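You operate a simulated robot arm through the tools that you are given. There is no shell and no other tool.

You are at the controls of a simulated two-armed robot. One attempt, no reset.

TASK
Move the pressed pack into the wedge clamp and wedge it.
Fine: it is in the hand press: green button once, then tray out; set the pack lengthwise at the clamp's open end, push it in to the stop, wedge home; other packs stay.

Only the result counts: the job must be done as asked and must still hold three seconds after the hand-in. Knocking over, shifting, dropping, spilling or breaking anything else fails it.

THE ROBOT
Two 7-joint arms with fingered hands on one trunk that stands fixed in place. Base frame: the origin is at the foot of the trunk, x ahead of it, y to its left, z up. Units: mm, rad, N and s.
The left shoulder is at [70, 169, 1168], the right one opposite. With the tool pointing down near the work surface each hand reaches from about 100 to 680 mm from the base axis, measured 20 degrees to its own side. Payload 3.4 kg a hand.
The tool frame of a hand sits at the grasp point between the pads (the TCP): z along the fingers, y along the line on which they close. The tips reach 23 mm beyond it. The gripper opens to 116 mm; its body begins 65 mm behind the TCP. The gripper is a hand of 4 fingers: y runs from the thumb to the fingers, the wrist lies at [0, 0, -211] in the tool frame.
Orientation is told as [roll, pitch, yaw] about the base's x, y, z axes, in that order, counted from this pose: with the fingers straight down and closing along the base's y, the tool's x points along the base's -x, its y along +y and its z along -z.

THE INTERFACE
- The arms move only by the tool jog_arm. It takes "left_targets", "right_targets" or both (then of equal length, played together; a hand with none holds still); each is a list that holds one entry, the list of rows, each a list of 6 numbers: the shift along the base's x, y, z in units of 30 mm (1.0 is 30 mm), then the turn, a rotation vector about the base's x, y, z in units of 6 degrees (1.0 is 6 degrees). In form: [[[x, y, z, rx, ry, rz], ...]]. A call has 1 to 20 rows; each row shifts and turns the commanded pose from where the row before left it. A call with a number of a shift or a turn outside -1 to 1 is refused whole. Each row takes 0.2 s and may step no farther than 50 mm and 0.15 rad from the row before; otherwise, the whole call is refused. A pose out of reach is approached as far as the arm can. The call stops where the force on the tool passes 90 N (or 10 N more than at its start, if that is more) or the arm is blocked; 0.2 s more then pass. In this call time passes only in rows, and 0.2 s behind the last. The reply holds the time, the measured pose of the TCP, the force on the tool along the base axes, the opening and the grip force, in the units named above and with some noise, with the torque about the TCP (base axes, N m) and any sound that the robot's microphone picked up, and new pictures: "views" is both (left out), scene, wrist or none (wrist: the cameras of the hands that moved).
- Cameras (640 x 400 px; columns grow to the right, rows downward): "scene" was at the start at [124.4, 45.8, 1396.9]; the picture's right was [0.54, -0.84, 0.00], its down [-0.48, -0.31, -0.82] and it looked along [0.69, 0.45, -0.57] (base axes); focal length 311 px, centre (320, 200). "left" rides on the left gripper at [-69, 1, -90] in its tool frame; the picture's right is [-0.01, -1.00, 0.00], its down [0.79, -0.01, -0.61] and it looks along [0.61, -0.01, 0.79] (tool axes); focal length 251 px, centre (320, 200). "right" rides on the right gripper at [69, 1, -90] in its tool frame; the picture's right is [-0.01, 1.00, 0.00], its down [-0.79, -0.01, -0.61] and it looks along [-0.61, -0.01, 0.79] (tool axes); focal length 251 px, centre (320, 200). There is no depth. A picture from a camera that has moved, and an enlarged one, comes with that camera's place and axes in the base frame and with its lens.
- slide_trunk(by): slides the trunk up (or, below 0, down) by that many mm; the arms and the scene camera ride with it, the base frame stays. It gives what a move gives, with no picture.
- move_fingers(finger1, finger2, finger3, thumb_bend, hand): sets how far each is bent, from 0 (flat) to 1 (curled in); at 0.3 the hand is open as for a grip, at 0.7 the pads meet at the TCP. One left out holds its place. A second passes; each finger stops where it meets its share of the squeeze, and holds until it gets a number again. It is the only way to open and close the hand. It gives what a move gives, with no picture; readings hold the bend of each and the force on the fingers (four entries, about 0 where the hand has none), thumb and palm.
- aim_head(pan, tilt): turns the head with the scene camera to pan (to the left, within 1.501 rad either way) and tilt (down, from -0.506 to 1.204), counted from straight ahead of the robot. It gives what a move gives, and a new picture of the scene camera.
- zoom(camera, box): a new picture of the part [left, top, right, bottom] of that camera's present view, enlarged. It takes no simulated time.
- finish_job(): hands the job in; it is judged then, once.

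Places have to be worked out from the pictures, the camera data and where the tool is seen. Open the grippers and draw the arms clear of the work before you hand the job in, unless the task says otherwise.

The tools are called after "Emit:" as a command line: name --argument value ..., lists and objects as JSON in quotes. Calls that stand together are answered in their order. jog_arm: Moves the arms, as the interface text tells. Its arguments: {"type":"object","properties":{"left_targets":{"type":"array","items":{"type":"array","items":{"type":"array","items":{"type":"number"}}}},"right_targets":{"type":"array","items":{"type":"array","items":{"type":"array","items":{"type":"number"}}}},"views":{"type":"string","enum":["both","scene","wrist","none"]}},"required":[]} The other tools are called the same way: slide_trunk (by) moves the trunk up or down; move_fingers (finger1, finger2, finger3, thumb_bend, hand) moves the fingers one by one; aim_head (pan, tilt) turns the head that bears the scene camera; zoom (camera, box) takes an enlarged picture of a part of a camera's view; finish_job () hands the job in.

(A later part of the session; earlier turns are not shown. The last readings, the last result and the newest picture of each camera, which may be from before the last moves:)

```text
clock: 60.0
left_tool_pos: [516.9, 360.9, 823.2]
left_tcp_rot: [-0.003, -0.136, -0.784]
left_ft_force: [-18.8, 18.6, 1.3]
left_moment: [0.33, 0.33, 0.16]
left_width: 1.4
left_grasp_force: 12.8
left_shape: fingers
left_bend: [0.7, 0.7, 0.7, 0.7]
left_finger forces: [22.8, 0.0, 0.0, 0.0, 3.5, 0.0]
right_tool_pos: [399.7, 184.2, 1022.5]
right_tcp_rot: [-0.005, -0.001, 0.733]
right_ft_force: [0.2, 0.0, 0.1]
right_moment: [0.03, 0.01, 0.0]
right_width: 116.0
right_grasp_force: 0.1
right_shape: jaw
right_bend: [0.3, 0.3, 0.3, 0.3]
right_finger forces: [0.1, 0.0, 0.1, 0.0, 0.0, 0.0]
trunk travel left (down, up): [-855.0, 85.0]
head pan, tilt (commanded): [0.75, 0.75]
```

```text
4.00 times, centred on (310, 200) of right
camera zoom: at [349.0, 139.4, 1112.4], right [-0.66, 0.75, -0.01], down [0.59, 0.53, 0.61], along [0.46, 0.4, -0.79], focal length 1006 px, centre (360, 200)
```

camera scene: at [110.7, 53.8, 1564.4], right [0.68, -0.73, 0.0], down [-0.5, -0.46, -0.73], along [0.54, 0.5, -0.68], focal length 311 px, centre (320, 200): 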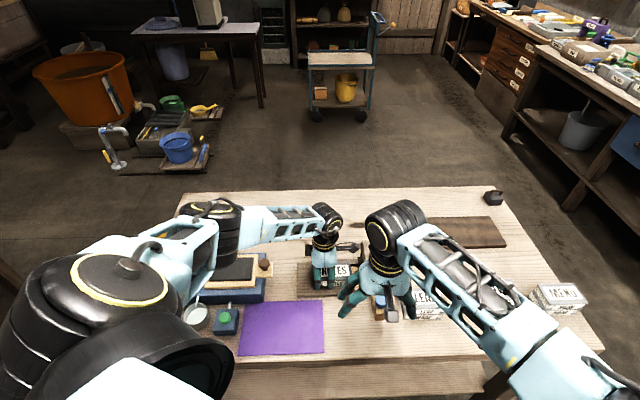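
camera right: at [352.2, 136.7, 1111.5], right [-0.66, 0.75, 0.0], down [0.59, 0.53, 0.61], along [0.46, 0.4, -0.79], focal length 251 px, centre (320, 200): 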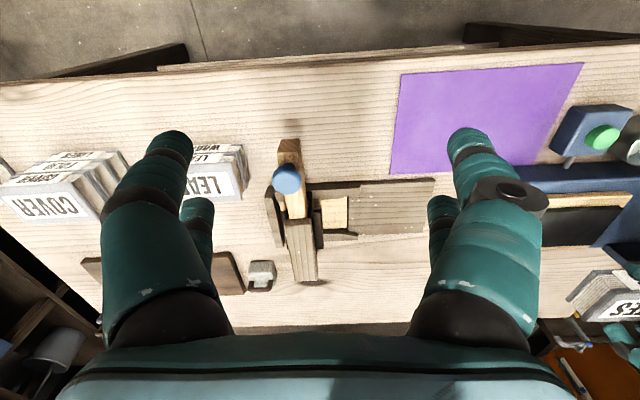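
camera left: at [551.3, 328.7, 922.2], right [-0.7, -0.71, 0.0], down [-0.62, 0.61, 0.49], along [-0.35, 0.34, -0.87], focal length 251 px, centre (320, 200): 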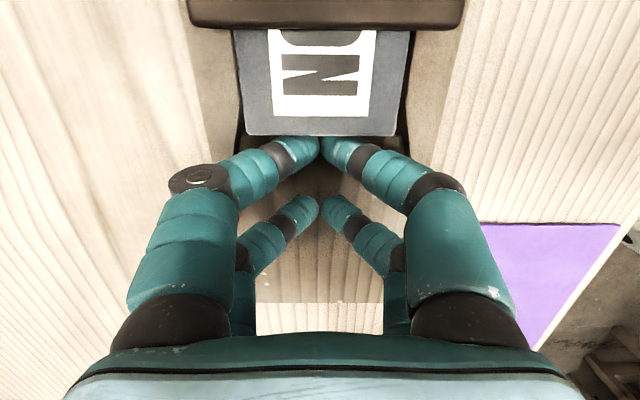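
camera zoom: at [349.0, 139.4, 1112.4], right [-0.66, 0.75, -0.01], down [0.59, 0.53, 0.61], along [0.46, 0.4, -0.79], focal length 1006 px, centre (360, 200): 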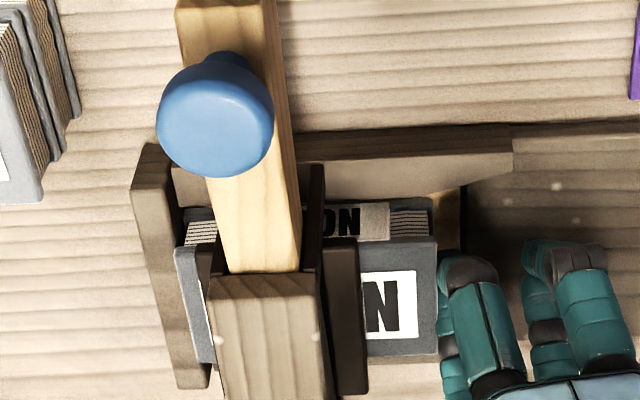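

The stop is reached: ~26 N reaction along -e1 with no further motion. I back the hand off and raise it, then inspect how the pack sits.

Emit:
jog_arm --left_targets '[[[-0.2, 0.2, 0, 0, 0, 0], [-0.4, 0.4, 0, 0, 0, 0], [-0.6, 0.6, 0.4, 0, 0, 0], [-0.6, 0.6, 0.9, 0, 0, 0], [-0.3, 0.3, 0.9, 0, 0, 0], [-0.3, 0.3, 0.9, 0, 0, 0]]]' --views "both"

Emit:
zoom --camera "right" --box '[250, 150, 370, 250]'

Emit:
zoom --camera "left" --box '[200, 0, 440, 150]'

```text
clock: 61.4
left_tool_pos: [446.9, 428.8, 917.5]
left_tcp_rot: [-0.004, -0.136, -0.786]
left_ft_force: [0.0, 0.7, -0.6]
left_moment: [-0.02, -0.01, -0.02]
left_width: 1.5
left_grasp_force: 0.1
left_shape: fingers
left_bend: [0.7, 0.7, 0.7, 0.7]
left_finger forces: [0.0, 0.0, 0.0, 0.0, 0.0, 0.0]
right_tool_pos: [403.4, 182.8, 1021.4]
right_tcp_rot: [-0.001, -0.001, 0.734]
right_ft_force: [-0.6, 0.0, -0.8]
right_moment: [0.03, -0.01, 0.0]
right_width: 116.1
right_grasp_force: 0.1
right_shape: jaw
right_bend: [0.3, 0.3, 0.3, 0.3]
right_finger forces: [0.0, 0.0, 0.0, 0.0, 0.1, 0.0]
trunk travel left (down, up): [-855.0, 85.0]
head pan, tilt (commanded): [0.75, 0.75]
camera scene: at [109.4, 55.2, 1564.4], right [0.68, -0.73, 0.0], down [-0.5, -0.47, -0.73], along [0.54, 0.5, -0.68], focal length 311 px, centre (320, 200)
camera left: at [488.9, 390.2, 1015.5], right [-0.7, -0.71, 0.0], down [-0.62, 0.61, 0.49], along [-0.35, 0.34, -0.87], focal length 251 px, centre (320, 200)
```

scene: 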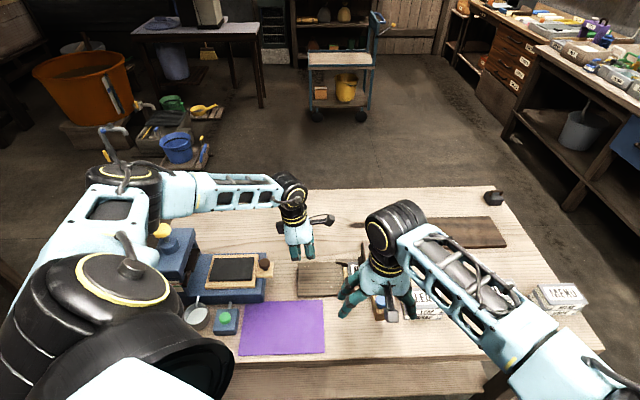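
left: 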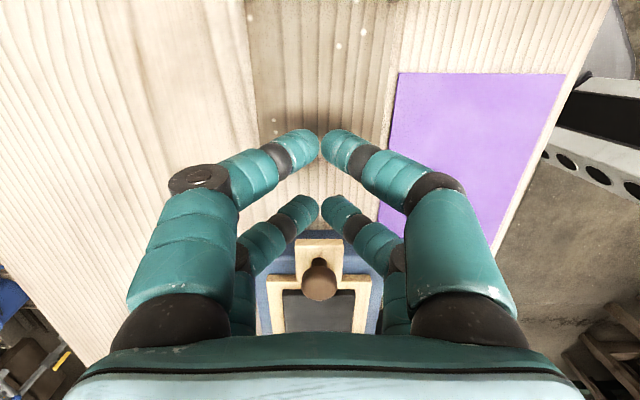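

```text
4.00 times, centred on (310, 200) of right
camera zoom: at [351.4, 136.4, 1111.9], right [-0.66, 0.75, 0.0], down [0.59, 0.53, 0.61], along [0.46, 0.4, -0.79], focal length 1006 px, centre (360, 200)
```

zoom: 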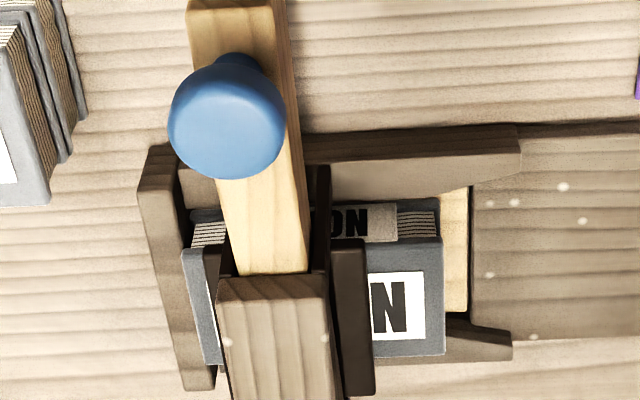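

```text
2.67 times, centred on (320, 75) of left
camera zoom: at [488.9, 390.2, 1015.5], right [-0.7, -0.71, 0.0], down [-0.62, 0.61, 0.49], along [-0.35, 0.34, -0.87], focal length 670 px, centre (320, 533)
```

zoom: 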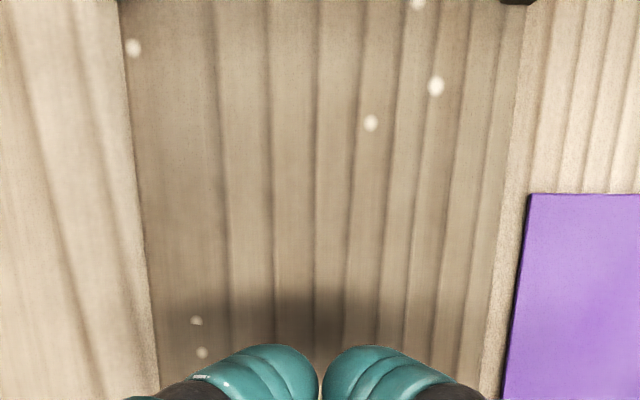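

The pack sits square against the stop. The right hand isn't well placed to push the wedge (its reach ended here), so I retract it to its side and will use the left hand for the wedge.

Emit:
jog_arm --right_targets '[[[-0.067, -0.84, 0.444, 0, 0, -0.583], [-0.067, -0.84, 0.444, 0, 0, -0.583], [-0.067, -0.84, 0.444, 0, 0, -0.583], [-0.067, -0.84, 0.444, 0, 0, -0.583], [-0.067, -0.84, 0.444, 0, 0, -0.583], [-0.067, -0.84, 0.444, 0, 0, -0.583], [-0.067, -0.84, 0.444, 0, 0, -0.583], [-0.067, -0.84, 0.444, 0, 0, -0.583], [-0.067, -0.84, 0.444, 0, 0, -0.583], [-0.067, -0.84, 0.444, 0, 0, -0.583], [-0.067, -0.84, 0.444, 0, 0, -0.583], [-0.067, -0.84, 0.444, 0, 0, -0.583]]]' --views "scene"

Emit:
zoom --camera "scene" --box '[300, 220, 420, 330]'

```text
clock: 64.0
left_tool_pos: [449.1, 426.6, 916.6]
left_tcp_rot: [-0.002, -0.137, -0.786]
left_ft_force: [0.2, -0.6, 0.3]
left_moment: [0.02, -0.01, -0.01]
left_width: 1.5
left_grasp_force: 0.1
left_shape: fingers
left_bend: [0.7, 0.7, 0.7, 0.7]
left_finger forces: [0.0, 0.1, 0.1, 0.0, 0.1, 0.1]
right_tool_pos: [382.8, -123.3, 1180.3]
right_tcp_rot: [0.0, -0.002, -0.003]
right_ft_force: [1.1, 0.1, 0.2]
right_moment: [0.02, -0.03, 0.0]
right_width: 116.2
right_grasp_force: 0.0
right_shape: jaw
right_bend: [0.3, 0.3, 0.3, 0.3]
right_finger forces: [0.0, 0.0, 0.0, 0.0, 0.1, 0.0]
trunk travel left (down, up): [-855.0, 85.0]
head pan, tilt (commanded): [0.75, 0.75]
camera scene: at [110.3, 53.1, 1564.4], right [0.68, -0.73, 0.0], down [-0.5, -0.46, -0.73], along [0.54, 0.5, -0.68], focal length 311 px, centre (320, 200)
```

scene: 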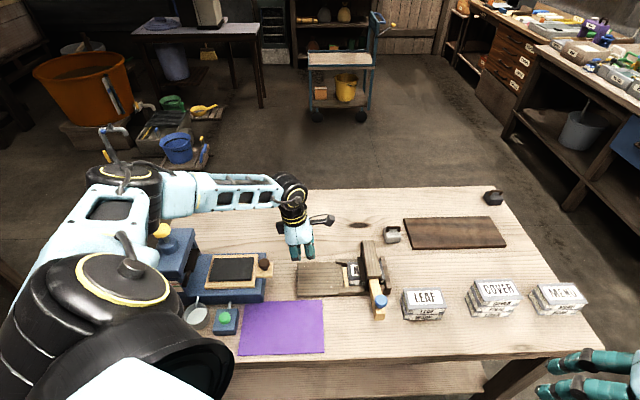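

```text
3.64 times, centred on (360, 275) of scene
camera zoom: at [110.3, 53.1, 1564.4], right [0.68, -0.73, 0.0], down [-0.5, -0.46, -0.73], along [0.54, 0.5, -0.68], focal length 1131 px, centre (174, -73)
```

zoom: 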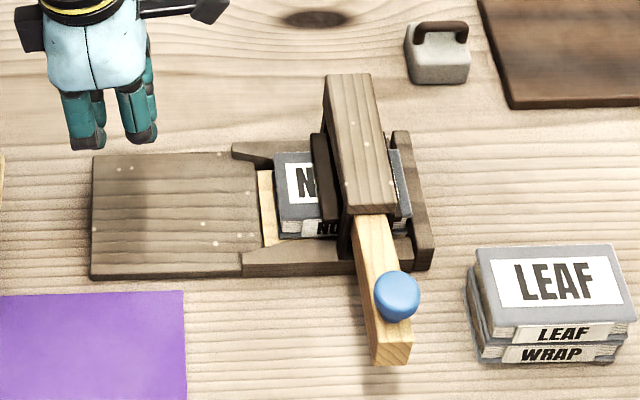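

Now a close look at the wedge, knob and butt end to plan the push.

Emit:
zoom --camera "scene" --box '[350, 270, 400, 330]'

Emit:
zoom --camera "scene" --box '[340, 230, 400, 290]'

```text
6.67 times, centred on (375, 300) of scene
camera zoom: at [110.3, 53.1, 1564.4], right [0.68, -0.73, 0.0], down [-0.5, -0.46, -0.73], along [0.54, 0.5, -0.68], focal length 2073 px, centre (-47, -467)
```

zoom: 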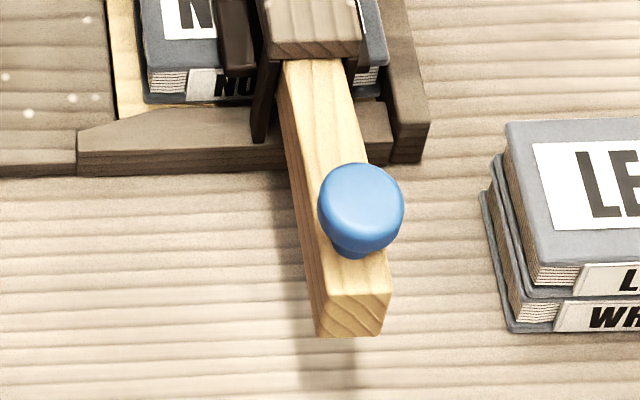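

```text
6.67 times, centred on (370, 260) of scene
camera zoom: at [110.3, 53.1, 1564.4], right [0.68, -0.73, 0.0], down [-0.5, -0.46, -0.73], along [0.54, 0.5, -0.68], focal length 2073 px, centre (-13, -200)
```

zoom: 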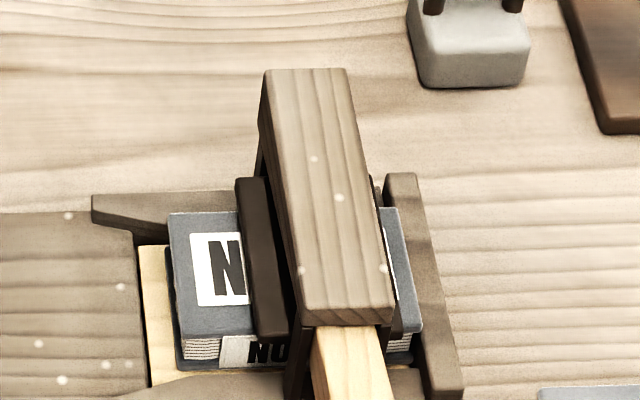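

The wedge is about 24 mm wide and 22 mm tall (top z≈850), its butt end at u≈198, v≈472, with the knob just above it. I raise the left hand, take out the tilt, turn it +90° (yaw +45°) and bring it to the near side of the wedge.

Emit:
jog_arm --left_targets '[[[0, 0, 0.9, 0.471, 0.471, 0], [0, 0, 0.9, 0.471, 0.471, 0], [-0.058, -0.631, 0.067, 0, 0, 1.0], [-0.058, -0.631, 0.067, 0, 0, 1.0], [-0.058, -0.631, 0.067, 0, 0, 1.0], [-0.058, -0.631, 0.067, 0, 0, 1.0], [-0.058, -0.631, 0.067, 0, 0, 1.0], [-0.058, -0.631, 0.067, 0, 0, 1.0], [-0.058, -0.631, 0.067, 0, 0, 1.0], [-0.058, -0.631, 0.067, 0, 0, 1.0], [-0.058, -0.631, 0.067, 0, 0, 1.0], [-0.058, -0.631, 0.067, 0, 0, 1.0], [-0.058, -0.631, 0.067, 0, 0, 1.0], [-0.058, -0.631, 0.067, 0, 0, 1.0], [-0.058, -0.631, 0.067, 0, 0, 1.0], [-0.058, -0.631, 0.067, 0, 0, 1.0], [-0.058, -0.631, 0.067, 0, 0, 1.0]]]'

```text
clock: 67.6
left_tool_pos: [423.8, 144.1, 1001.6]
left_tcp_rot: [-0.003, 0.001, 0.788]
left_ft_force: [-0.2, -0.2, -0.1]
left_moment: [0.06, -0.02, 0.01]
left_width: 1.4
left_grasp_force: 0.0
left_shape: fingers
left_bend: [0.7, 0.7, 0.7, 0.7]
left_finger forces: [0.0, 0.1, 0.0, 0.1, 0.0, 0.0]
right_tool_pos: [383.3, -123.3, 1179.3]
right_tcp_rot: [0.0, 0.001, 0.001]
right_ft_force: [0.2, -0.2, -0.3]
right_moment: [-0.03, 0.04, 0.01]
right_width: 116.0
right_grasp_force: 0.2
right_shape: jaw
right_bend: [0.3, 0.3, 0.3, 0.3]
right_finger forces: [0.1, 0.0, 0.0, 0.0, 0.0, 0.1]
trunk travel left (down, up): [-855.0, 85.0]
head pan, tilt (commanded): [0.75, 0.75]
camera scene: at [111.2, 53.3, 1564.4], right [0.68, -0.73, 0.0], down [-0.5, -0.46, -0.73], along [0.53, 0.5, -0.68], focal length 311 px, centre (320, 200)
camera left: at [472.2, 194.0, 1090.7], right [0.72, -0.7, 0.0], down [-0.56, -0.57, 0.61], along [-0.42, -0.44, -0.79], focal length 251 px, centre (320, 200)
```

scene: 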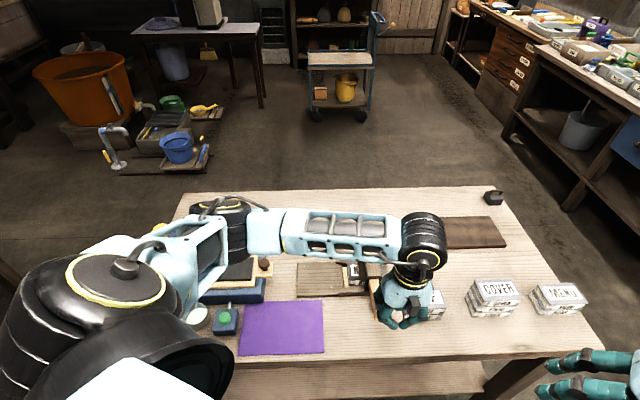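
left: 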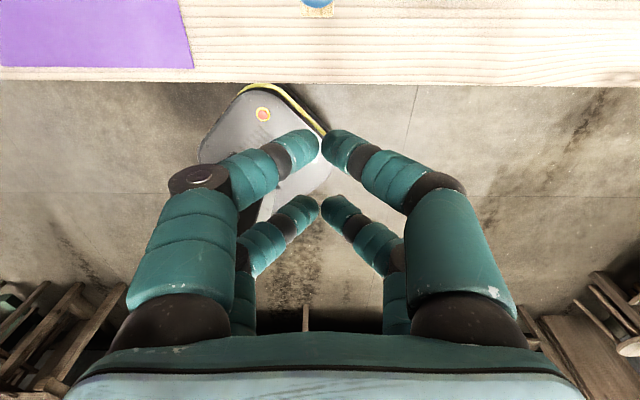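

The hand hangs just off the bench's near edge, aligned with the wedge (u≈198). I tilt it 15° so the fingertips lead and lower it in front of the butt end.

Emit:
jog_arm --left_targets '[[[0, 0, -0.9, 0.589, -0.589, 0], [0, 0, -0.9, 0.589, -0.589, 0], [0, 0, -0.9, 0.589, -0.589, 0], [0, 0, -0.9, 0, 0, 0], [0, 0, -0.9, 0, 0, 0]]]'

Emit:
zoom --camera "left" --box '[200, 0, 440, 200]'

Emit:
zoom --camera "scene" --box '[330, 220, 450, 340]'

```text
clock: 68.8
left_tool_pos: [425.2, 145.2, 866.0]
left_tcp_rot: [-0.001, -0.259, 0.786]
left_ft_force: [-0.5, -0.3, 0.5]
left_moment: [0.0, -0.02, 0.01]
left_width: 1.3
left_grasp_force: 0.1
left_shape: fingers
left_bend: [0.7, 0.7, 0.7, 0.7]
left_finger forces: [0.0, 0.0, 0.0, 0.0, 0.0, 0.0]
right_tool_pos: [383.6, -122.8, 1181.4]
right_tcp_rot: [0.001, -0.001, -0.001]
right_ft_force: [0.3, 0.9, 0.1]
right_moment: [0.0, 0.04, 0.02]
right_width: 115.9
right_grasp_force: 0.0
right_shape: jaw
right_bend: [0.3, 0.3, 0.3, 0.3]
right_finger forces: [0.0, 0.0, 0.0, 0.1, 0.1, 0.0]
trunk travel left (down, up): [-855.0, 85.0]
head pan, tilt (commanded): [0.75, 0.75]
camera scene: at [111.3, 54.0, 1564.4], right [0.68, -0.73, 0.0], down [-0.5, -0.46, -0.73], along [0.53, 0.5, -0.68], focal length 311 px, centre (320, 200)
camera left: at [455.1, 176.4, 969.8], right [0.71, -0.7, 0.0], down [-0.65, -0.66, 0.38], along [-0.27, -0.28, -0.92], focal length 251 px, centre (320, 200)
```

scene: 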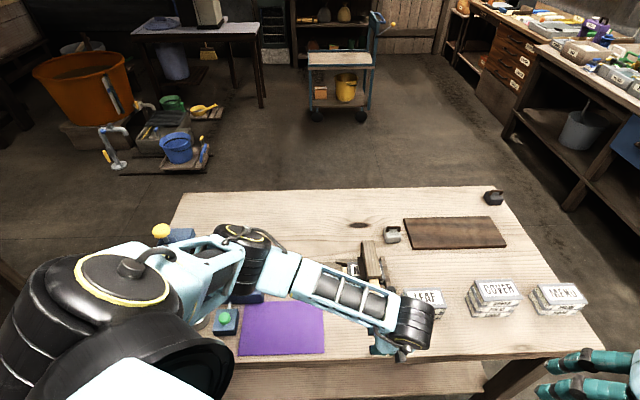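
left: 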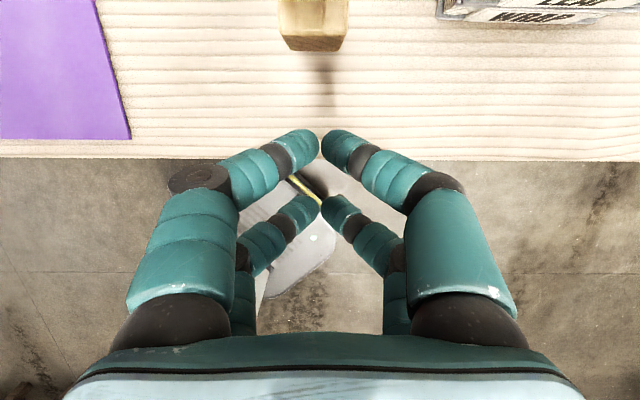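

```text
2.00 times, centred on (320, 100) of left
camera zoom: at [455.1, 176.4, 969.8], right [0.71, -0.7, 0.0], down [-0.65, -0.66, 0.38], along [-0.27, -0.28, -0.92], focal length 503 px, centre (320, 400)
```

zoom: 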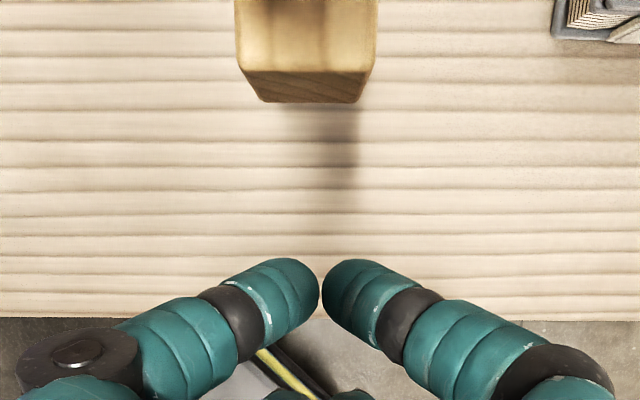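

```text
3.33 times, centred on (390, 280) of scene
camera zoom: at [111.3, 54.0, 1564.4], right [0.68, -0.73, 0.0], down [-0.5, -0.46, -0.73], along [0.53, 0.5, -0.68], focal length 1036 px, centre (87, -67)
```

zoom: 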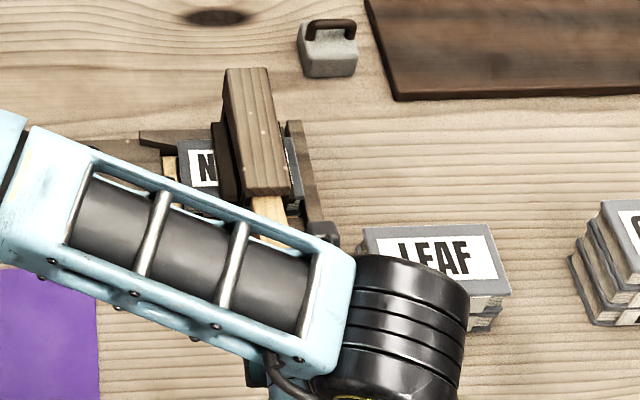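

The wedge butt is at about u=195, v=463, z 849–870 by three-camera consistency. I shift 3 mm toward -e1, lower 5 mm, and advance ~15 mm toward the butt.

Emit:
jog_arm --left_targets '[[[-0.07, 0.07, -0.16, 0, 0, 0], [0.18, 0.18, 0, 0, 0, 0], [0.18, 0.18, 0, 0, 0, 0]]]' --views "wrist"

Emit:
zoom --camera "left" --box '[200, 0, 440, 200]'

```text
clock: 69.6
left_tool_pos: [432.2, 158.4, 861.1]
left_tcp_rot: [-0.002, -0.259, 0.784]
left_ft_force: [1.1, -0.9, -0.3]
left_moment: [-0.03, -0.04, -0.02]
left_width: 1.0
left_grasp_force: 0.1
left_shape: fingers
left_bend: [0.7, 0.7, 0.7, 0.7]
left_finger forces: [0.0, 0.0, 0.0, 0.0, 0.0, 0.0]
right_tool_pos: [381.3, -121.0, 1179.6]
right_tcp_rot: [-0.001, 0.0, 0.001]
right_ft_force: [0.6, -0.3, -0.1]
right_moment: [0.0, 0.0, 0.01]
right_width: 115.9
right_grasp_force: 0.0
right_shape: jaw
right_bend: [0.3, 0.3, 0.3, 0.3]
right_finger forces: [0.0, 0.0, 0.1, 0.1, 0.0, 0.1]
trunk travel left (down, up): [-855.0, 85.0]
head pan, tilt (commanded): [0.75, 0.75]
camera left: at [463.2, 190.7, 964.8], right [0.71, -0.7, 0.0], down [-0.65, -0.66, 0.38], along [-0.27, -0.28, -0.92], focal length 251 px, centre (320, 200)
```

left: 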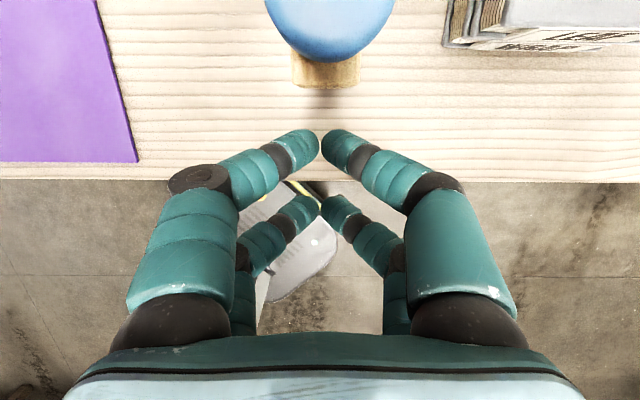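

```text
2.00 times, centred on (320, 100) of left
camera zoom: at [463.2, 190.7, 964.8], right [0.71, -0.7, 0.0], down [-0.65, -0.66, 0.38], along [-0.27, -0.28, -0.92], focal length 503 px, centre (320, 400)
```

zoom: 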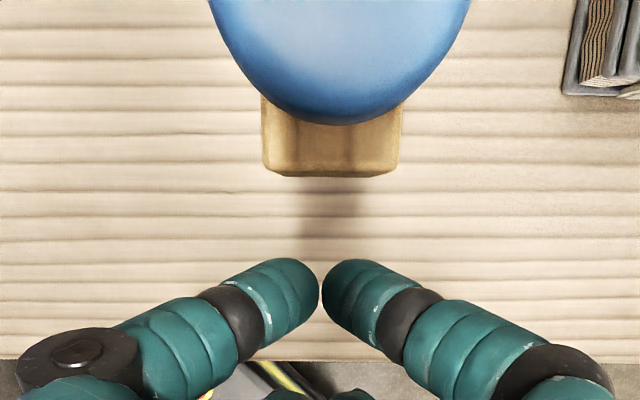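

Fingers and wedge are aligned to ~2 mm. I correct that and advance in small steps to contact.

Emit:
jog_arm --left_targets '[[[0.16, 0.07, 0, 0, 0, 0]]]' --views "none"

Emit:
jog_arm --left_targets '[[[0.1, 0.1, 0, 0, 0, 0]]]' --views "none"

Emit:
jog_arm --left_targets '[[[0.1, 0.1, 0, 0, 0, 0]]]' --views "wrist"

Emit:
zoom --camera "left" --box '[200, 0, 440, 200]'

```text
clock: 70.0
left_tool_pos: [438.5, 161.2, 861.2]
left_tcp_rot: [-0.004, -0.259, 0.785]
left_ft_force: [0.2, -0.8, 0.0]
left_moment: [0.01, 0.0, 0.02]
left_width: 1.4
left_grasp_force: 0.0
left_shape: fingers
left_bend: [0.7, 0.7, 0.7, 0.7]
left_finger forces: [0.0, 0.0, 0.0, 0.0, 0.0, 0.0]
right_tool_pos: [383.5, -123.1, 1180.3]
right_tcp_rot: [0.0, -0.002, 0.001]
right_ft_force: [0.4, 0.2, -0.7]
right_moment: [-0.01, 0.0, 0.05]
right_width: 116.1
right_grasp_force: 0.0
right_shape: jaw
right_bend: [0.3, 0.3, 0.3, 0.3]
right_finger forces: [0.1, 0.0, 0.0, 0.0, 0.1, 0.0]
trunk travel left (down, up): [-855.0, 85.0]
head pan, tilt (commanded): [0.75, 0.75]
```

```text
clock: 70.4
left_tool_pos: [440.8, 161.5, 861.0]
left_tcp_rot: [-0.003, -0.259, 0.787]
left_ft_force: [-0.1, -0.2, 0.5]
left_moment: [-0.04, 0.02, -0.02]
left_width: 1.2
left_grasp_force: 0.1
left_shape: fingers
left_bend: [0.7, 0.7, 0.7, 0.7]
left_finger forces: [0.0, 0.0, 0.0, 0.0, 0.0, 0.1]
right_tool_pos: [381.9, -122.9, 1179.5]
right_tcp_rot: [-0.001, -0.001, 0.0]
right_ft_force: [-0.2, -0.2, -0.2]
right_moment: [0.0, 0.0, -0.01]
right_width: 115.9
right_grasp_force: 0.1
right_shape: jaw
right_bend: [0.3, 0.3, 0.3, 0.3]
right_finger forces: [0.0, 0.0, 0.0, 0.0, 0.0, 0.0]
trunk travel left (down, up): [-855.0, 85.0]
head pan, tilt (commanded): [0.75, 0.75]
```

```text
clock: 70.8
left_tool_pos: [442.8, 165.2, 860.9]
left_tcp_rot: [-0.003, -0.257, 0.786]
left_ft_force: [-0.9, -0.1, 0.4]
left_moment: [0.02, -0.01, -0.01]
left_width: 1.4
left_grasp_force: 0.1
left_shape: fingers
left_bend: [0.7, 0.7, 0.7, 0.7]
left_finger forces: [0.0, 0.1, 0.0, 0.0, 0.1, 0.0]
right_tool_pos: [382.6, -123.0, 1179.6]
right_tcp_rot: [0.0, 0.002, 0.0]
right_ft_force: [-0.3, -0.3, 0.2]
right_moment: [0.04, 0.01, 0.01]
right_width: 115.9
right_grasp_force: 0.2
right_shape: jaw
right_bend: [0.3, 0.3, 0.3, 0.3]
right_finger forces: [0.0, 0.0, 0.1, 0.0, 0.0, 0.0]
trunk travel left (down, up): [-855.0, 85.0]
head pan, tilt (commanded): [0.75, 0.75]
camera left: at [473.5, 197.6, 965.4], right [0.71, -0.7, 0.01], down [-0.65, -0.66, 0.38], along [-0.27, -0.28, -0.92], focal length 251 px, centre (320, 200)
```

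left: 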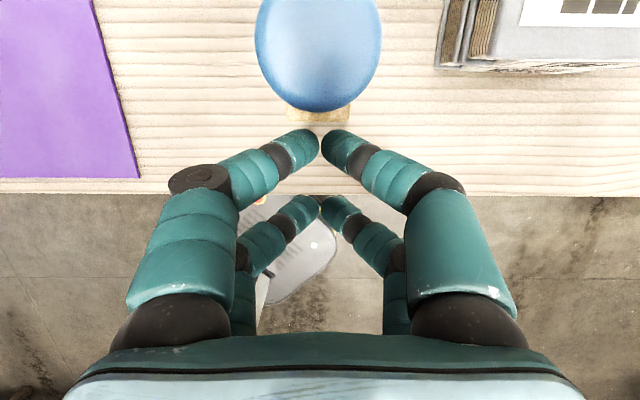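

```text
2.00 times, centred on (320, 100) of left
camera zoom: at [473.5, 197.6, 965.4], right [0.71, -0.7, 0.01], down [-0.65, -0.66, 0.38], along [-0.27, -0.28, -0.92], focal length 503 px, centre (320, 400)
```

zoom: 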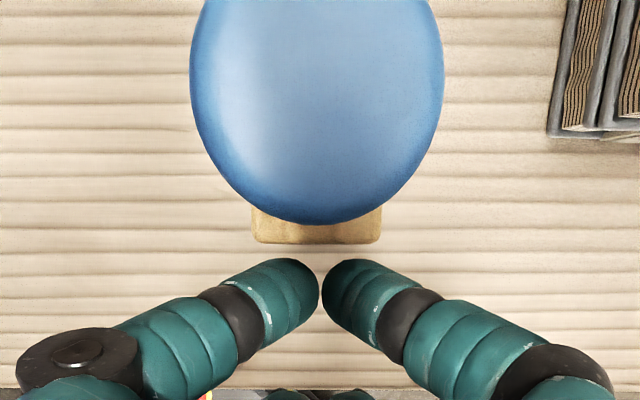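

About 5 mm of gap remains. I continue in 3 mm steps.

Emit:
jog_arm --left_targets '[[[0.1, 0.1, 0, 0, 0, 0]]]' --views "none"

Emit:
jog_arm --left_targets '[[[0.1, 0.1, 0, 0, 0, 0]]]' --views "none"

Emit:
jog_arm --left_targets '[[[0.1, 0.1, 0, 0, 0, 0]]]' --views "wrist"

Emit:
zoom --camera "left" --box '[200, 0, 440, 200]'

```text
clock: 71.2
left_tool_pos: [446.8, 169.3, 861.7]
left_tcp_rot: [-0.001, -0.259, 0.784]
left_ft_force: [0.8, -0.1, 0.2]
left_moment: [0.01, 0.01, 0.05]
left_width: 1.2
left_grasp_force: 0.5
left_shape: fingers
left_bend: [0.7, 0.7, 0.7, 0.7]
left_finger forces: [0.2, 0.0, 0.0, 0.0, 0.2, 0.1]
right_tool_pos: [383.5, -121.5, 1179.4]
right_tcp_rot: [-0.003, 0.001, 0.0]
right_ft_force: [-0.2, 0.1, 0.3]
right_moment: [0.02, 0.0, 0.01]
right_width: 116.4
right_grasp_force: 0.2
right_shape: jaw
right_bend: [0.3, 0.3, 0.3, 0.3]
right_finger forces: [0.0, 0.0, 0.0, 0.0, 0.1, 0.0]
trunk travel left (down, up): [-855.0, 85.0]
head pan, tilt (commanded): [0.75, 0.75]
```

```text
clock: 71.6
left_tool_pos: [449.4, 172.9, 861.5]
left_tcp_rot: [-0.001, -0.258, 0.785]
left_ft_force: [-1.1, -1.2, -0.3]
left_moment: [-0.01, 0.0, 0.01]
left_width: 1.3
left_grasp_force: 0.4
left_shape: fingers
left_bend: [0.7, 0.7, 0.7, 0.7]
left_finger forces: [0.6, 0.0, 0.0, 0.1, 0.4, 0.0]
right_tool_pos: [382.1, -121.9, 1179.9]
right_tcp_rot: [0.001, 0.0, 0.001]
right_ft_force: [0.6, -0.5, 0.3]
right_moment: [-0.02, 0.03, -0.02]
right_width: 115.9
right_grasp_force: 0.1
right_shape: jaw
right_bend: [0.3, 0.3, 0.3, 0.3]
right_finger forces: [0.0, 0.0, 0.1, 0.0, 0.0, 0.1]
trunk travel left (down, up): [-855.0, 85.0]
head pan, tilt (commanded): [0.75, 0.75]
```

```text
clock: 72.0
left_tool_pos: [451.8, 175.0, 861.1]
left_tcp_rot: [-0.003, -0.259, 0.784]
left_ft_force: [-0.5, -1.0, -0.3]
left_moment: [-0.05, 0.05, 0.01]
left_width: 1.6
left_grasp_force: 0.7
left_shape: fingers
left_bend: [0.7, 0.7, 0.7, 0.7]
left_finger forces: [0.6, 0.2, 0.1, 0.1, 0.6, 0.0]
right_tool_pos: [381.1, -121.3, 1181.1]
right_tcp_rot: [0.001, -0.001, 0.001]
right_ft_force: [0.0, -0.6, 0.2]
right_moment: [0.0, 0.02, 0.03]
right_width: 115.7
right_grasp_force: 0.0
right_shape: jaw
right_bend: [0.3, 0.3, 0.3, 0.3]
right_finger forces: [0.1, 0.1, 0.0, 0.1, 0.1, 0.0]
trunk travel left (down, up): [-855.0, 85.0]
head pan, tilt (commanded): [0.75, 0.75]
camera left: at [482.3, 206.9, 965.5], right [0.71, -0.7, 0.0], down [-0.65, -0.66, 0.38], along [-0.27, -0.28, -0.92], focal length 251 px, centre (320, 200)
```

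left: 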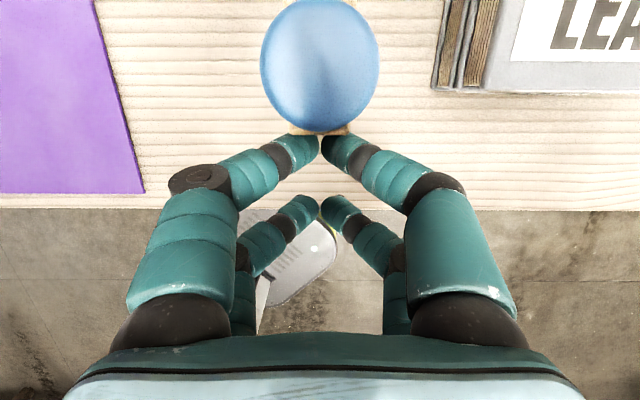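

```text
2.00 times, centred on (320, 100) of left
camera zoom: at [482.3, 206.9, 965.5], right [0.71, -0.7, 0.0], down [-0.65, -0.66, 0.38], along [-0.27, -0.28, -0.92], focal length 503 px, centre (320, 400)
```

zoom: 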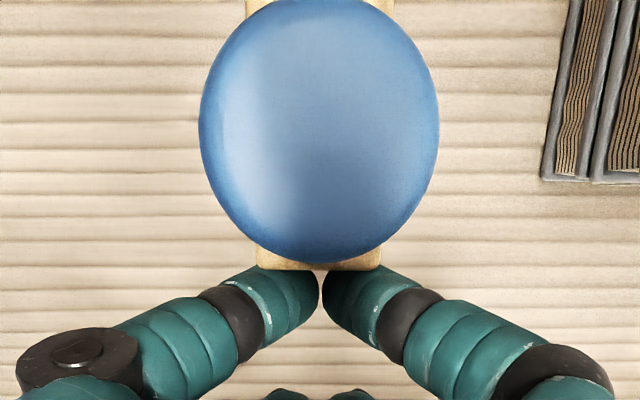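

The fingertips now rest on the butt (≈1 N). I push the wedge along +e2 in ~5 mm steps, watching force and sound.

Emit:
jog_arm --left_targets '[[[0.1, 0.1, 0, 0, 0, 0], [0.1, 0.1, 0, 0, 0, 0]]]' --views "none"

Emit:
jog_arm --left_targets '[[[0.1, 0.1, 0, 0, 0, 0], [0.1, 0.1, 0, 0, 0, 0]]]' --views "both"

Emit:
zoom --camera "scene" --box '[330, 220, 450, 340]'

```text
clock: 72.6
left_tool_pos: [457.3, 180.9, 861.2]
left_tcp_rot: [-0.002, -0.258, 0.784]
left_ft_force: [-0.5, -0.7, -0.4]
left_moment: [0.02, 0.02, 0.0]
left_width: 1.2
left_grasp_force: 0.5
left_shape: fingers
left_bend: [0.7, 0.7, 0.7, 0.7]
left_finger forces: [0.5, 0.0, 0.0, 0.1, 0.3, 0.1]
right_tool_pos: [382.6, -122.7, 1180.1]
right_tcp_rot: [0.001, 0.0, 0.002]
right_ft_force: [1.0, -0.3, -0.1]
right_moment: [-0.02, 0.0, -0.01]
right_width: 116.2
right_grasp_force: 0.1
right_shape: jaw
right_bend: [0.3, 0.3, 0.3, 0.3]
right_finger forces: [0.1, 0.0, 0.0, 0.0, 0.0, 0.0]
trunk travel left (down, up): [-855.0, 85.0]
head pan, tilt (commanded): [0.75, 0.75]
```

```text
clock: 73.2
left_tool_pos: [464.6, 186.7, 861.8]
left_tcp_rot: [-0.002, -0.26, 0.785]
left_ft_force: [0.2, -0.3, 0.2]
left_moment: [-0.01, -0.02, 0.0]
left_width: 1.2
left_grasp_force: 0.5
left_shape: fingers
left_bend: [0.7, 0.7, 0.7, 0.7]
left_finger forces: [0.3, 0.0, 0.1, 0.0, 0.4, 0.0]
right_tool_pos: [383.8, -121.8, 1179.9]
right_tcp_rot: [0.001, -0.002, 0.0]
right_ft_force: [-0.9, 1.1, -0.5]
right_moment: [0.02, 0.04, 0.0]
right_width: 115.9
right_grasp_force: 0.1
right_shape: jaw
right_bend: [0.3, 0.3, 0.3, 0.3]
right_finger forces: [0.1, 0.1, 0.0, 0.0, 0.0, 0.1]
trunk travel left (down, up): [-855.0, 85.0]
head pan, tilt (commanded): [0.75, 0.75]
camera scene: at [111.2, 54.3, 1564.3], right [0.68, -0.73, 0.0], down [-0.5, -0.47, -0.73], along [0.53, 0.5, -0.68], focal length 311 px, centre (320, 200)
camera left: at [494.9, 218.9, 965.9], right [0.71, -0.7, 0.0], down [-0.65, -0.66, 0.38], along [-0.27, -0.28, -0.92], focal length 251 px, centre (320, 200)
```

scene: 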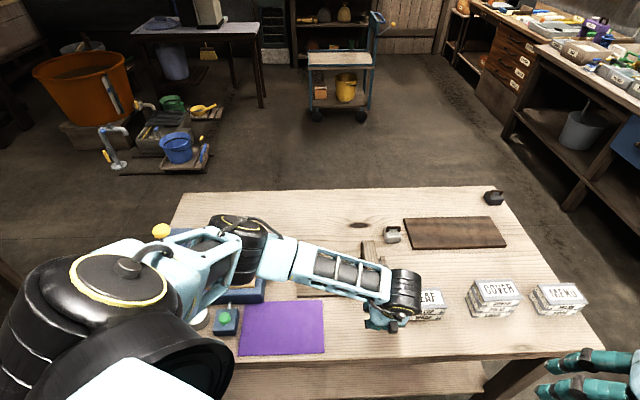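
left: 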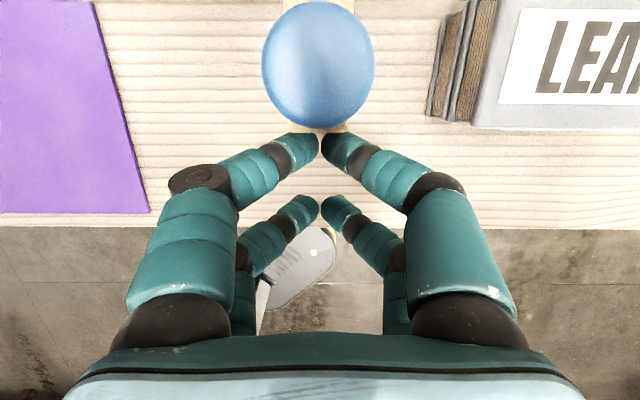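

```text
3.33 times, centred on (390, 280) of scene
camera zoom: at [111.2, 54.3, 1564.3], right [0.68, -0.73, 0.0], down [-0.5, -0.47, -0.73], along [0.53, 0.5, -0.68], focal length 1036 px, centre (87, -67)
```

zoom: 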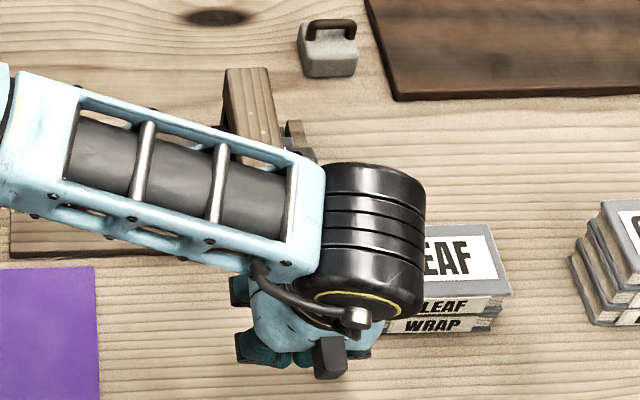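

The wedge slides in freely (20 mm so far, ~0.5 N). I keep pushing in steps.

Emit:
jog_arm --left_targets '[[[0.1, 0.1, 0, 0, 0, 0], [0.1, 0.1, 0, 0, 0, 0]]]' --views "none"

Emit:
jog_arm --left_targets '[[[0.1, 0.1, 0, 0, 0, 0], [0.1, 0.1, 0, 0, 0, 0]]]' --views "wrist"

```text
clock: 73.8
left_tool_pos: [470.2, 193.4, 862.2]
left_tcp_rot: [-0.002, -0.26, 0.786]
left_ft_force: [-2.1, -1.1, -1.4]
left_moment: [-0.05, 0.03, 0.06]
left_width: 1.7
left_grasp_force: 1.0
left_shape: fingers
left_bend: [0.7, 0.7, 0.7, 0.7]
left_finger forces: [1.4, 0.0, 0.0, 0.1, 0.6, 0.0]
right_tool_pos: [382.5, -121.9, 1179.9]
right_tcp_rot: [0.0, -0.002, 0.0]
right_ft_force: [0.4, -0.8, 0.3]
right_moment: [-0.03, 0.02, -0.01]
right_width: 115.9
right_grasp_force: 0.0
right_shape: jaw
right_bend: [0.3, 0.3, 0.3, 0.3]
right_finger forces: [0.1, 0.0, 0.0, 0.0, 0.0, 0.1]
trunk travel left (down, up): [-855.0, 85.0]
head pan, tilt (commanded): [0.75, 0.75]
```

```text
clock: 74.4
left_tool_pos: [476.0, 198.8, 861.6]
left_tcp_rot: [-0.001, -0.257, 0.785]
left_ft_force: [-1.9, -3.2, -2.6]
left_moment: [-0.08, 0.11, 0.0]
left_width: 1.6
left_grasp_force: 2.0
left_shape: fingers
left_bend: [0.7, 0.7, 0.7, 0.7]
left_finger forces: [2.5, 0.0, 0.0, 0.0, 0.8, 0.1]
right_tool_pos: [383.4, -122.4, 1179.4]
right_tcp_rot: [-0.001, -0.003, 0.0]
right_ft_force: [-0.1, 0.1, -0.1]
right_moment: [0.0, 0.04, -0.02]
right_width: 116.1
right_grasp_force: 0.1
right_shape: jaw
right_bend: [0.3, 0.3, 0.3, 0.3]
right_finger forces: [0.1, 0.0, 0.1, 0.0, 0.1, 0.0]
trunk travel left (down, up): [-855.0, 85.0]
head pan, tilt (commanded): [0.75, 0.75]
camera left: at [506.8, 230.6, 965.3], right [0.71, -0.7, 0.0], down [-0.65, -0.66, 0.38], along [-0.27, -0.28, -0.92], focal length 251 px, centre (320, 200)
```

left: 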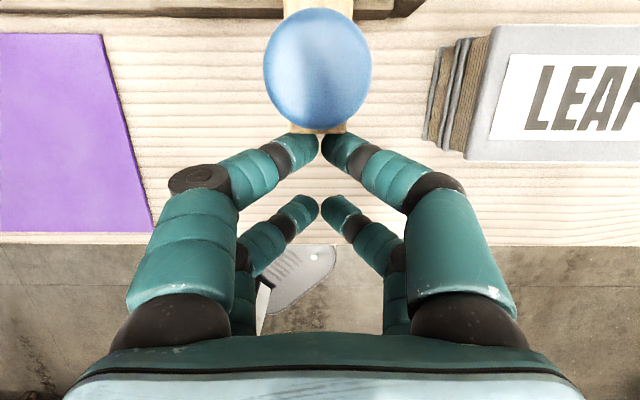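

Resistance is starting to build (≈4 N), so the wedge is engaging. I continue with smaller steps.

Emit:
jog_arm --left_targets '[[[0.1, 0.1, 0, 0, 0, 0]]]' --views "none"

Emit:
jog_arm --left_targets '[[[0.1, 0.1, 0, 0, 0, 0]]]' --views "none"

Emit:
jog_arm --left_targets '[[[0.1, 0.1, 0, 0, 0, 0]]]' --views "wrist"

```text
clock: 74.8
left_tool_pos: [479.1, 201.5, 861.7]
left_tcp_rot: [-0.002, -0.26, 0.785]
left_ft_force: [-3.4, -2.6, -1.5]
left_moment: [-0.12, 0.09, 0.05]
left_width: 1.5
left_grasp_force: 1.7
left_shape: fingers
left_bend: [0.7, 0.7, 0.7, 0.7]
left_finger forces: [3.3, 0.0, 0.0, 0.0, 1.0, 0.1]
right_tool_pos: [383.1, -122.9, 1178.9]
right_tcp_rot: [0.001, -0.002, -0.001]
right_ft_force: [0.3, 0.2, 0.1]
right_moment: [-0.01, 0.01, 0.01]
right_width: 115.9
right_grasp_force: 0.1
right_shape: jaw
right_bend: [0.3, 0.3, 0.3, 0.3]
right_finger forces: [0.0, 0.0, 0.0, 0.0, 0.0, 0.1]
trunk travel left (down, up): [-855.0, 85.0]
head pan, tilt (commanded): [0.75, 0.75]
```

```text
clock: 75.2
left_tool_pos: [483.0, 205.4, 861.2]
left_tcp_rot: [-0.002, -0.258, 0.785]
left_ft_force: [-3.6, -2.8, -1.4]
left_moment: [-0.12, 0.09, 0.02]
left_width: 1.8
left_grasp_force: 2.3
left_shape: fingers
left_bend: [0.7, 0.7, 0.7, 0.7]
left_finger forces: [4.2, 0.0, 0.1, 0.0, 0.9, 0.0]
right_tool_pos: [382.0, -123.1, 1180.1]
right_tcp_rot: [-0.001, -0.002, 0.0]
right_ft_force: [-0.6, -0.4, -0.8]
right_moment: [-0.01, -0.01, -0.03]
right_width: 116.2
right_grasp_force: 0.1
right_shape: jaw
right_bend: [0.3, 0.3, 0.3, 0.3]
right_finger forces: [0.0, 0.1, 0.0, 0.1, 0.0, 0.0]
trunk travel left (down, up): [-855.0, 85.0]
head pan, tilt (commanded): [0.75, 0.75]
```

```text
clock: 75.6
left_tool_pos: [482.5, 204.4, 862.0]
left_tcp_rot: [-0.001, -0.258, 0.785]
left_ft_force: [-15.2, -13.4, -6.4]
left_moment: [-0.42, 0.34, 0.17]
left_width: 2.3
left_grasp_force: 9.6
left_shape: fingers
left_bend: [0.69, 0.7, 0.7, 0.7]
left_finger forces: [18.7, 0.1, 0.1, 0.0, 0.8, 0.1]
right_tool_pos: [378.8, -126.3, 1179.9]
right_tcp_rot: [0.003, -0.004, -0.003]
right_ft_force: [-0.2, -0.2, 0.8]
right_moment: [0.0, 0.02, -0.04]
right_width: 115.9
right_grasp_force: 0.1
right_shape: jaw
right_bend: [0.3, 0.3, 0.3, 0.3]
right_finger forces: [0.1, 0.1, 0.0, 0.0, 0.0, 0.1]
trunk travel left (down, up): [-855.0, 85.0]
head pan, tilt (commanded): [0.75, 0.75]
camera left: at [513.6, 235.9, 966.3], right [0.71, -0.7, 0.0], down [-0.65, -0.66, 0.38], along [-0.27, -0.28, -0.92], focal length 251 px, centre (320, 200)
```

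left: 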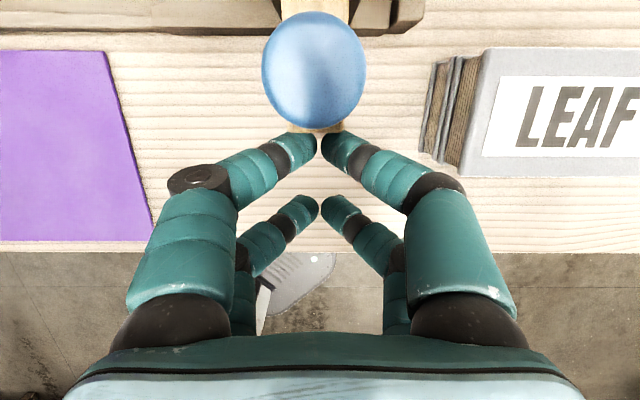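

Resistance jumped to ~20 N: the wedge is biting. I push a bit more to see whether it still travels.

Emit:
jog_arm --left_targets '[[[0.1, 0.1, 0, 0, 0, 0]]]' --views "none"

Emit:
jog_arm --left_targets '[[[0.08, 0.08, 0, 0, 0, 0]]]' --views "wrist"

```text
clock: 76.0
left_tool_pos: [484.0, 203.6, 862.6]
left_tcp_rot: [-0.001, -0.255, 0.782]
left_ft_force: [-29.5, -28.9, -14.0]
left_moment: [-0.89, 0.69, 0.44]
left_width: 2.8
left_grasp_force: 21.4
left_shape: fingers
left_bend: [0.68, 0.7, 0.7, 0.7]
left_finger forces: [40.4, 0.0, 0.0, 0.0, 0.8, 0.0]
right_tool_pos: [379.0, -128.5, 1180.8]
right_tcp_rot: [0.003, -0.005, -0.002]
right_ft_force: [0.8, -0.6, 0.4]
right_moment: [-0.01, 0.01, -0.02]
right_width: 116.0
right_grasp_force: 0.0
right_shape: jaw
right_bend: [0.3, 0.3, 0.3, 0.3]
right_finger forces: [0.1, 0.1, 0.0, 0.1, 0.0, 0.0]
trunk travel left (down, up): [-855.0, 85.0]
head pan, tilt (commanded): [0.75, 0.75]
```

```text
clock: 76.4
left_tool_pos: [483.4, 204.9, 864.6]
left_tcp_rot: [-0.002, -0.255, 0.786]
left_ft_force: [-39.9, -38.7, -18.6]
left_moment: [-1.27, 0.9, 0.48]
left_width: 2.1
left_grasp_force: 27.7
left_shape: fingers
left_bend: [0.69, 0.7, 0.7, 0.7]
left_finger forces: [54.6, 0.1, 0.0, 0.0, 1.4, 0.0]
right_tool_pos: [376.3, -130.4, 1182.2]
right_tcp_rot: [0.007, -0.007, 0.0]
right_ft_force: [-0.7, -1.4, 0.8]
right_moment: [0.0, 0.01, -0.01]
right_width: 116.2
right_grasp_force: 0.1
right_shape: jaw
right_bend: [0.3, 0.3, 0.3, 0.3]
right_finger forces: [0.0, 0.0, 0.0, 0.0, 0.1, 0.0]
trunk travel left (down, up): [-855.0, 85.0]
head pan, tilt (commanded): [0.75, 0.75]
camera left: at [514.1, 236.3, 968.1], right [0.71, -0.7, 0.0], down [-0.65, -0.66, 0.39], along [-0.27, -0.28, -0.92], focal length 251 px, centre (320, 200)
```

left: 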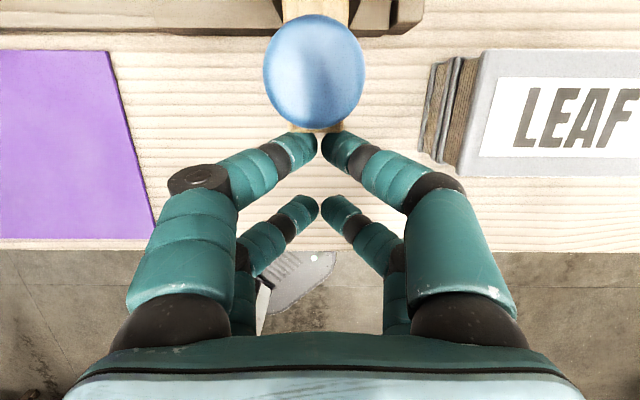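

55 N now with no further travel (≈50 mm total): a hard stop, all of it through the wedge. I back the hand off along -e2 and look at the clamp.

Emit:
jog_arm --left_targets '[[[-0.15, -0.15, 0, 0, 0, 0], [-0.3, -0.3, 0, 0, 0, 0], [-0.5, -0.5, 0, 0, 0, 0], [-0.5, -0.5, 0.2, 0, 0, 0], [-0.5, -0.5, 0.4, 0, 0, 0], [-0.4, -0.4, 0.8, 0, 0, 0], [-0.2, -0.2, 0.9, 0, 0, 0], [0, 0, 0.9, 0, 0, 0]]]'

Emit:
zoom --camera "scene" --box '[320, 220, 440, 330]'

Emit:
zoom --camera "left" --box '[200, 0, 440, 150]'

```text
clock: 78.2
left_tool_pos: [414.2, 137.3, 957.1]
left_tcp_rot: [-0.003, -0.257, 0.787]
left_ft_force: [0.8, 0.2, 0.3]
left_moment: [0.03, -0.01, 0.04]
left_width: 1.2
left_grasp_force: 0.1
left_shape: fingers
left_bend: [0.7, 0.7, 0.7, 0.7]
left_finger forces: [0.0, 0.1, 0.0, 0.1, 0.1, 0.0]
right_tool_pos: [382.3, -122.4, 1178.9]
right_tcp_rot: [0.0, -0.001, 0.0]
right_ft_force: [0.4, 0.2, -0.1]
right_moment: [-0.01, 0.0, 0.0]
right_width: 116.0
right_grasp_force: 0.0
right_shape: jaw
right_bend: [0.3, 0.3, 0.3, 0.3]
right_finger forces: [0.0, 0.0, 0.0, 0.1, 0.0, 0.0]
trunk travel left (down, up): [-855.0, 85.0]
head pan, tilt (commanded): [0.75, 0.75]
camera scene: at [111.3, 54.7, 1564.3], right [0.68, -0.73, 0.0], down [-0.5, -0.47, -0.73], along [0.53, 0.5, -0.68], focal length 311 px, centre (320, 200)
camera left: at [444.7, 167.9, 1061.5], right [0.71, -0.7, 0.01], down [-0.65, -0.66, 0.38], along [-0.27, -0.28, -0.92], focal length 251 px, centre (320, 200)
```

scene: 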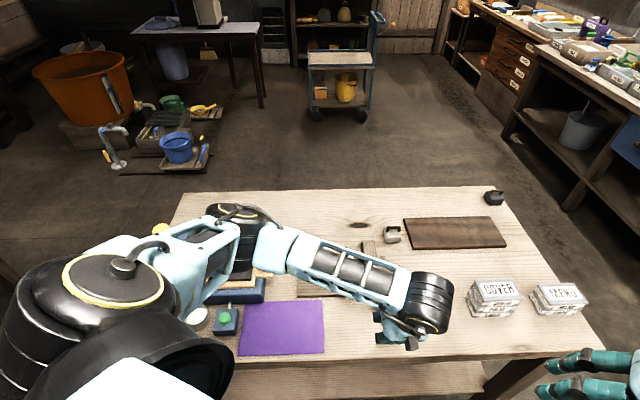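
left: 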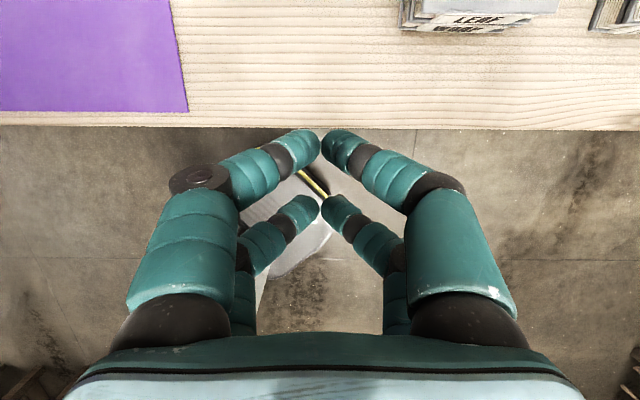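

```text
3.64 times, centred on (380, 275) of scene
camera zoom: at [111.3, 54.7, 1564.3], right [0.68, -0.73, 0.0], down [-0.5, -0.47, -0.73], along [0.53, 0.5, -0.68], focal length 1131 px, centre (102, -73)
```

zoom: 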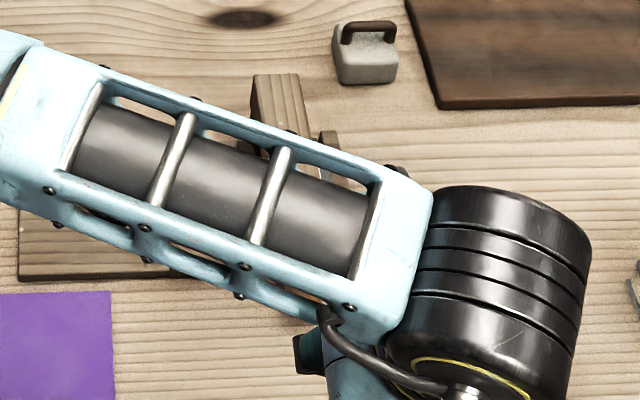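

```text
2.67 times, centred on (320, 75) of left
camera zoom: at [444.7, 167.9, 1061.5], right [0.71, -0.7, 0.01], down [-0.65, -0.66, 0.38], along [-0.27, -0.28, -0.92], focal length 670 px, centre (320, 533)
```

zoom: 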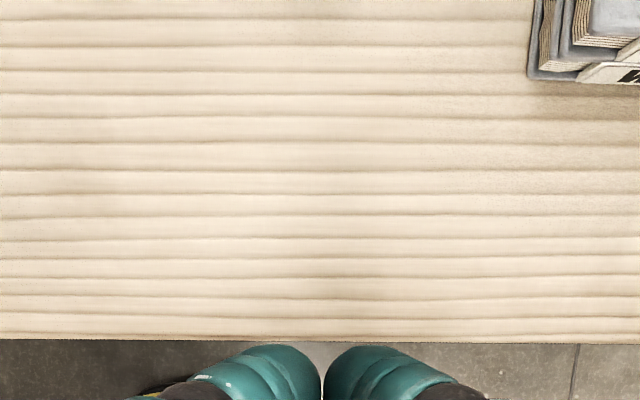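

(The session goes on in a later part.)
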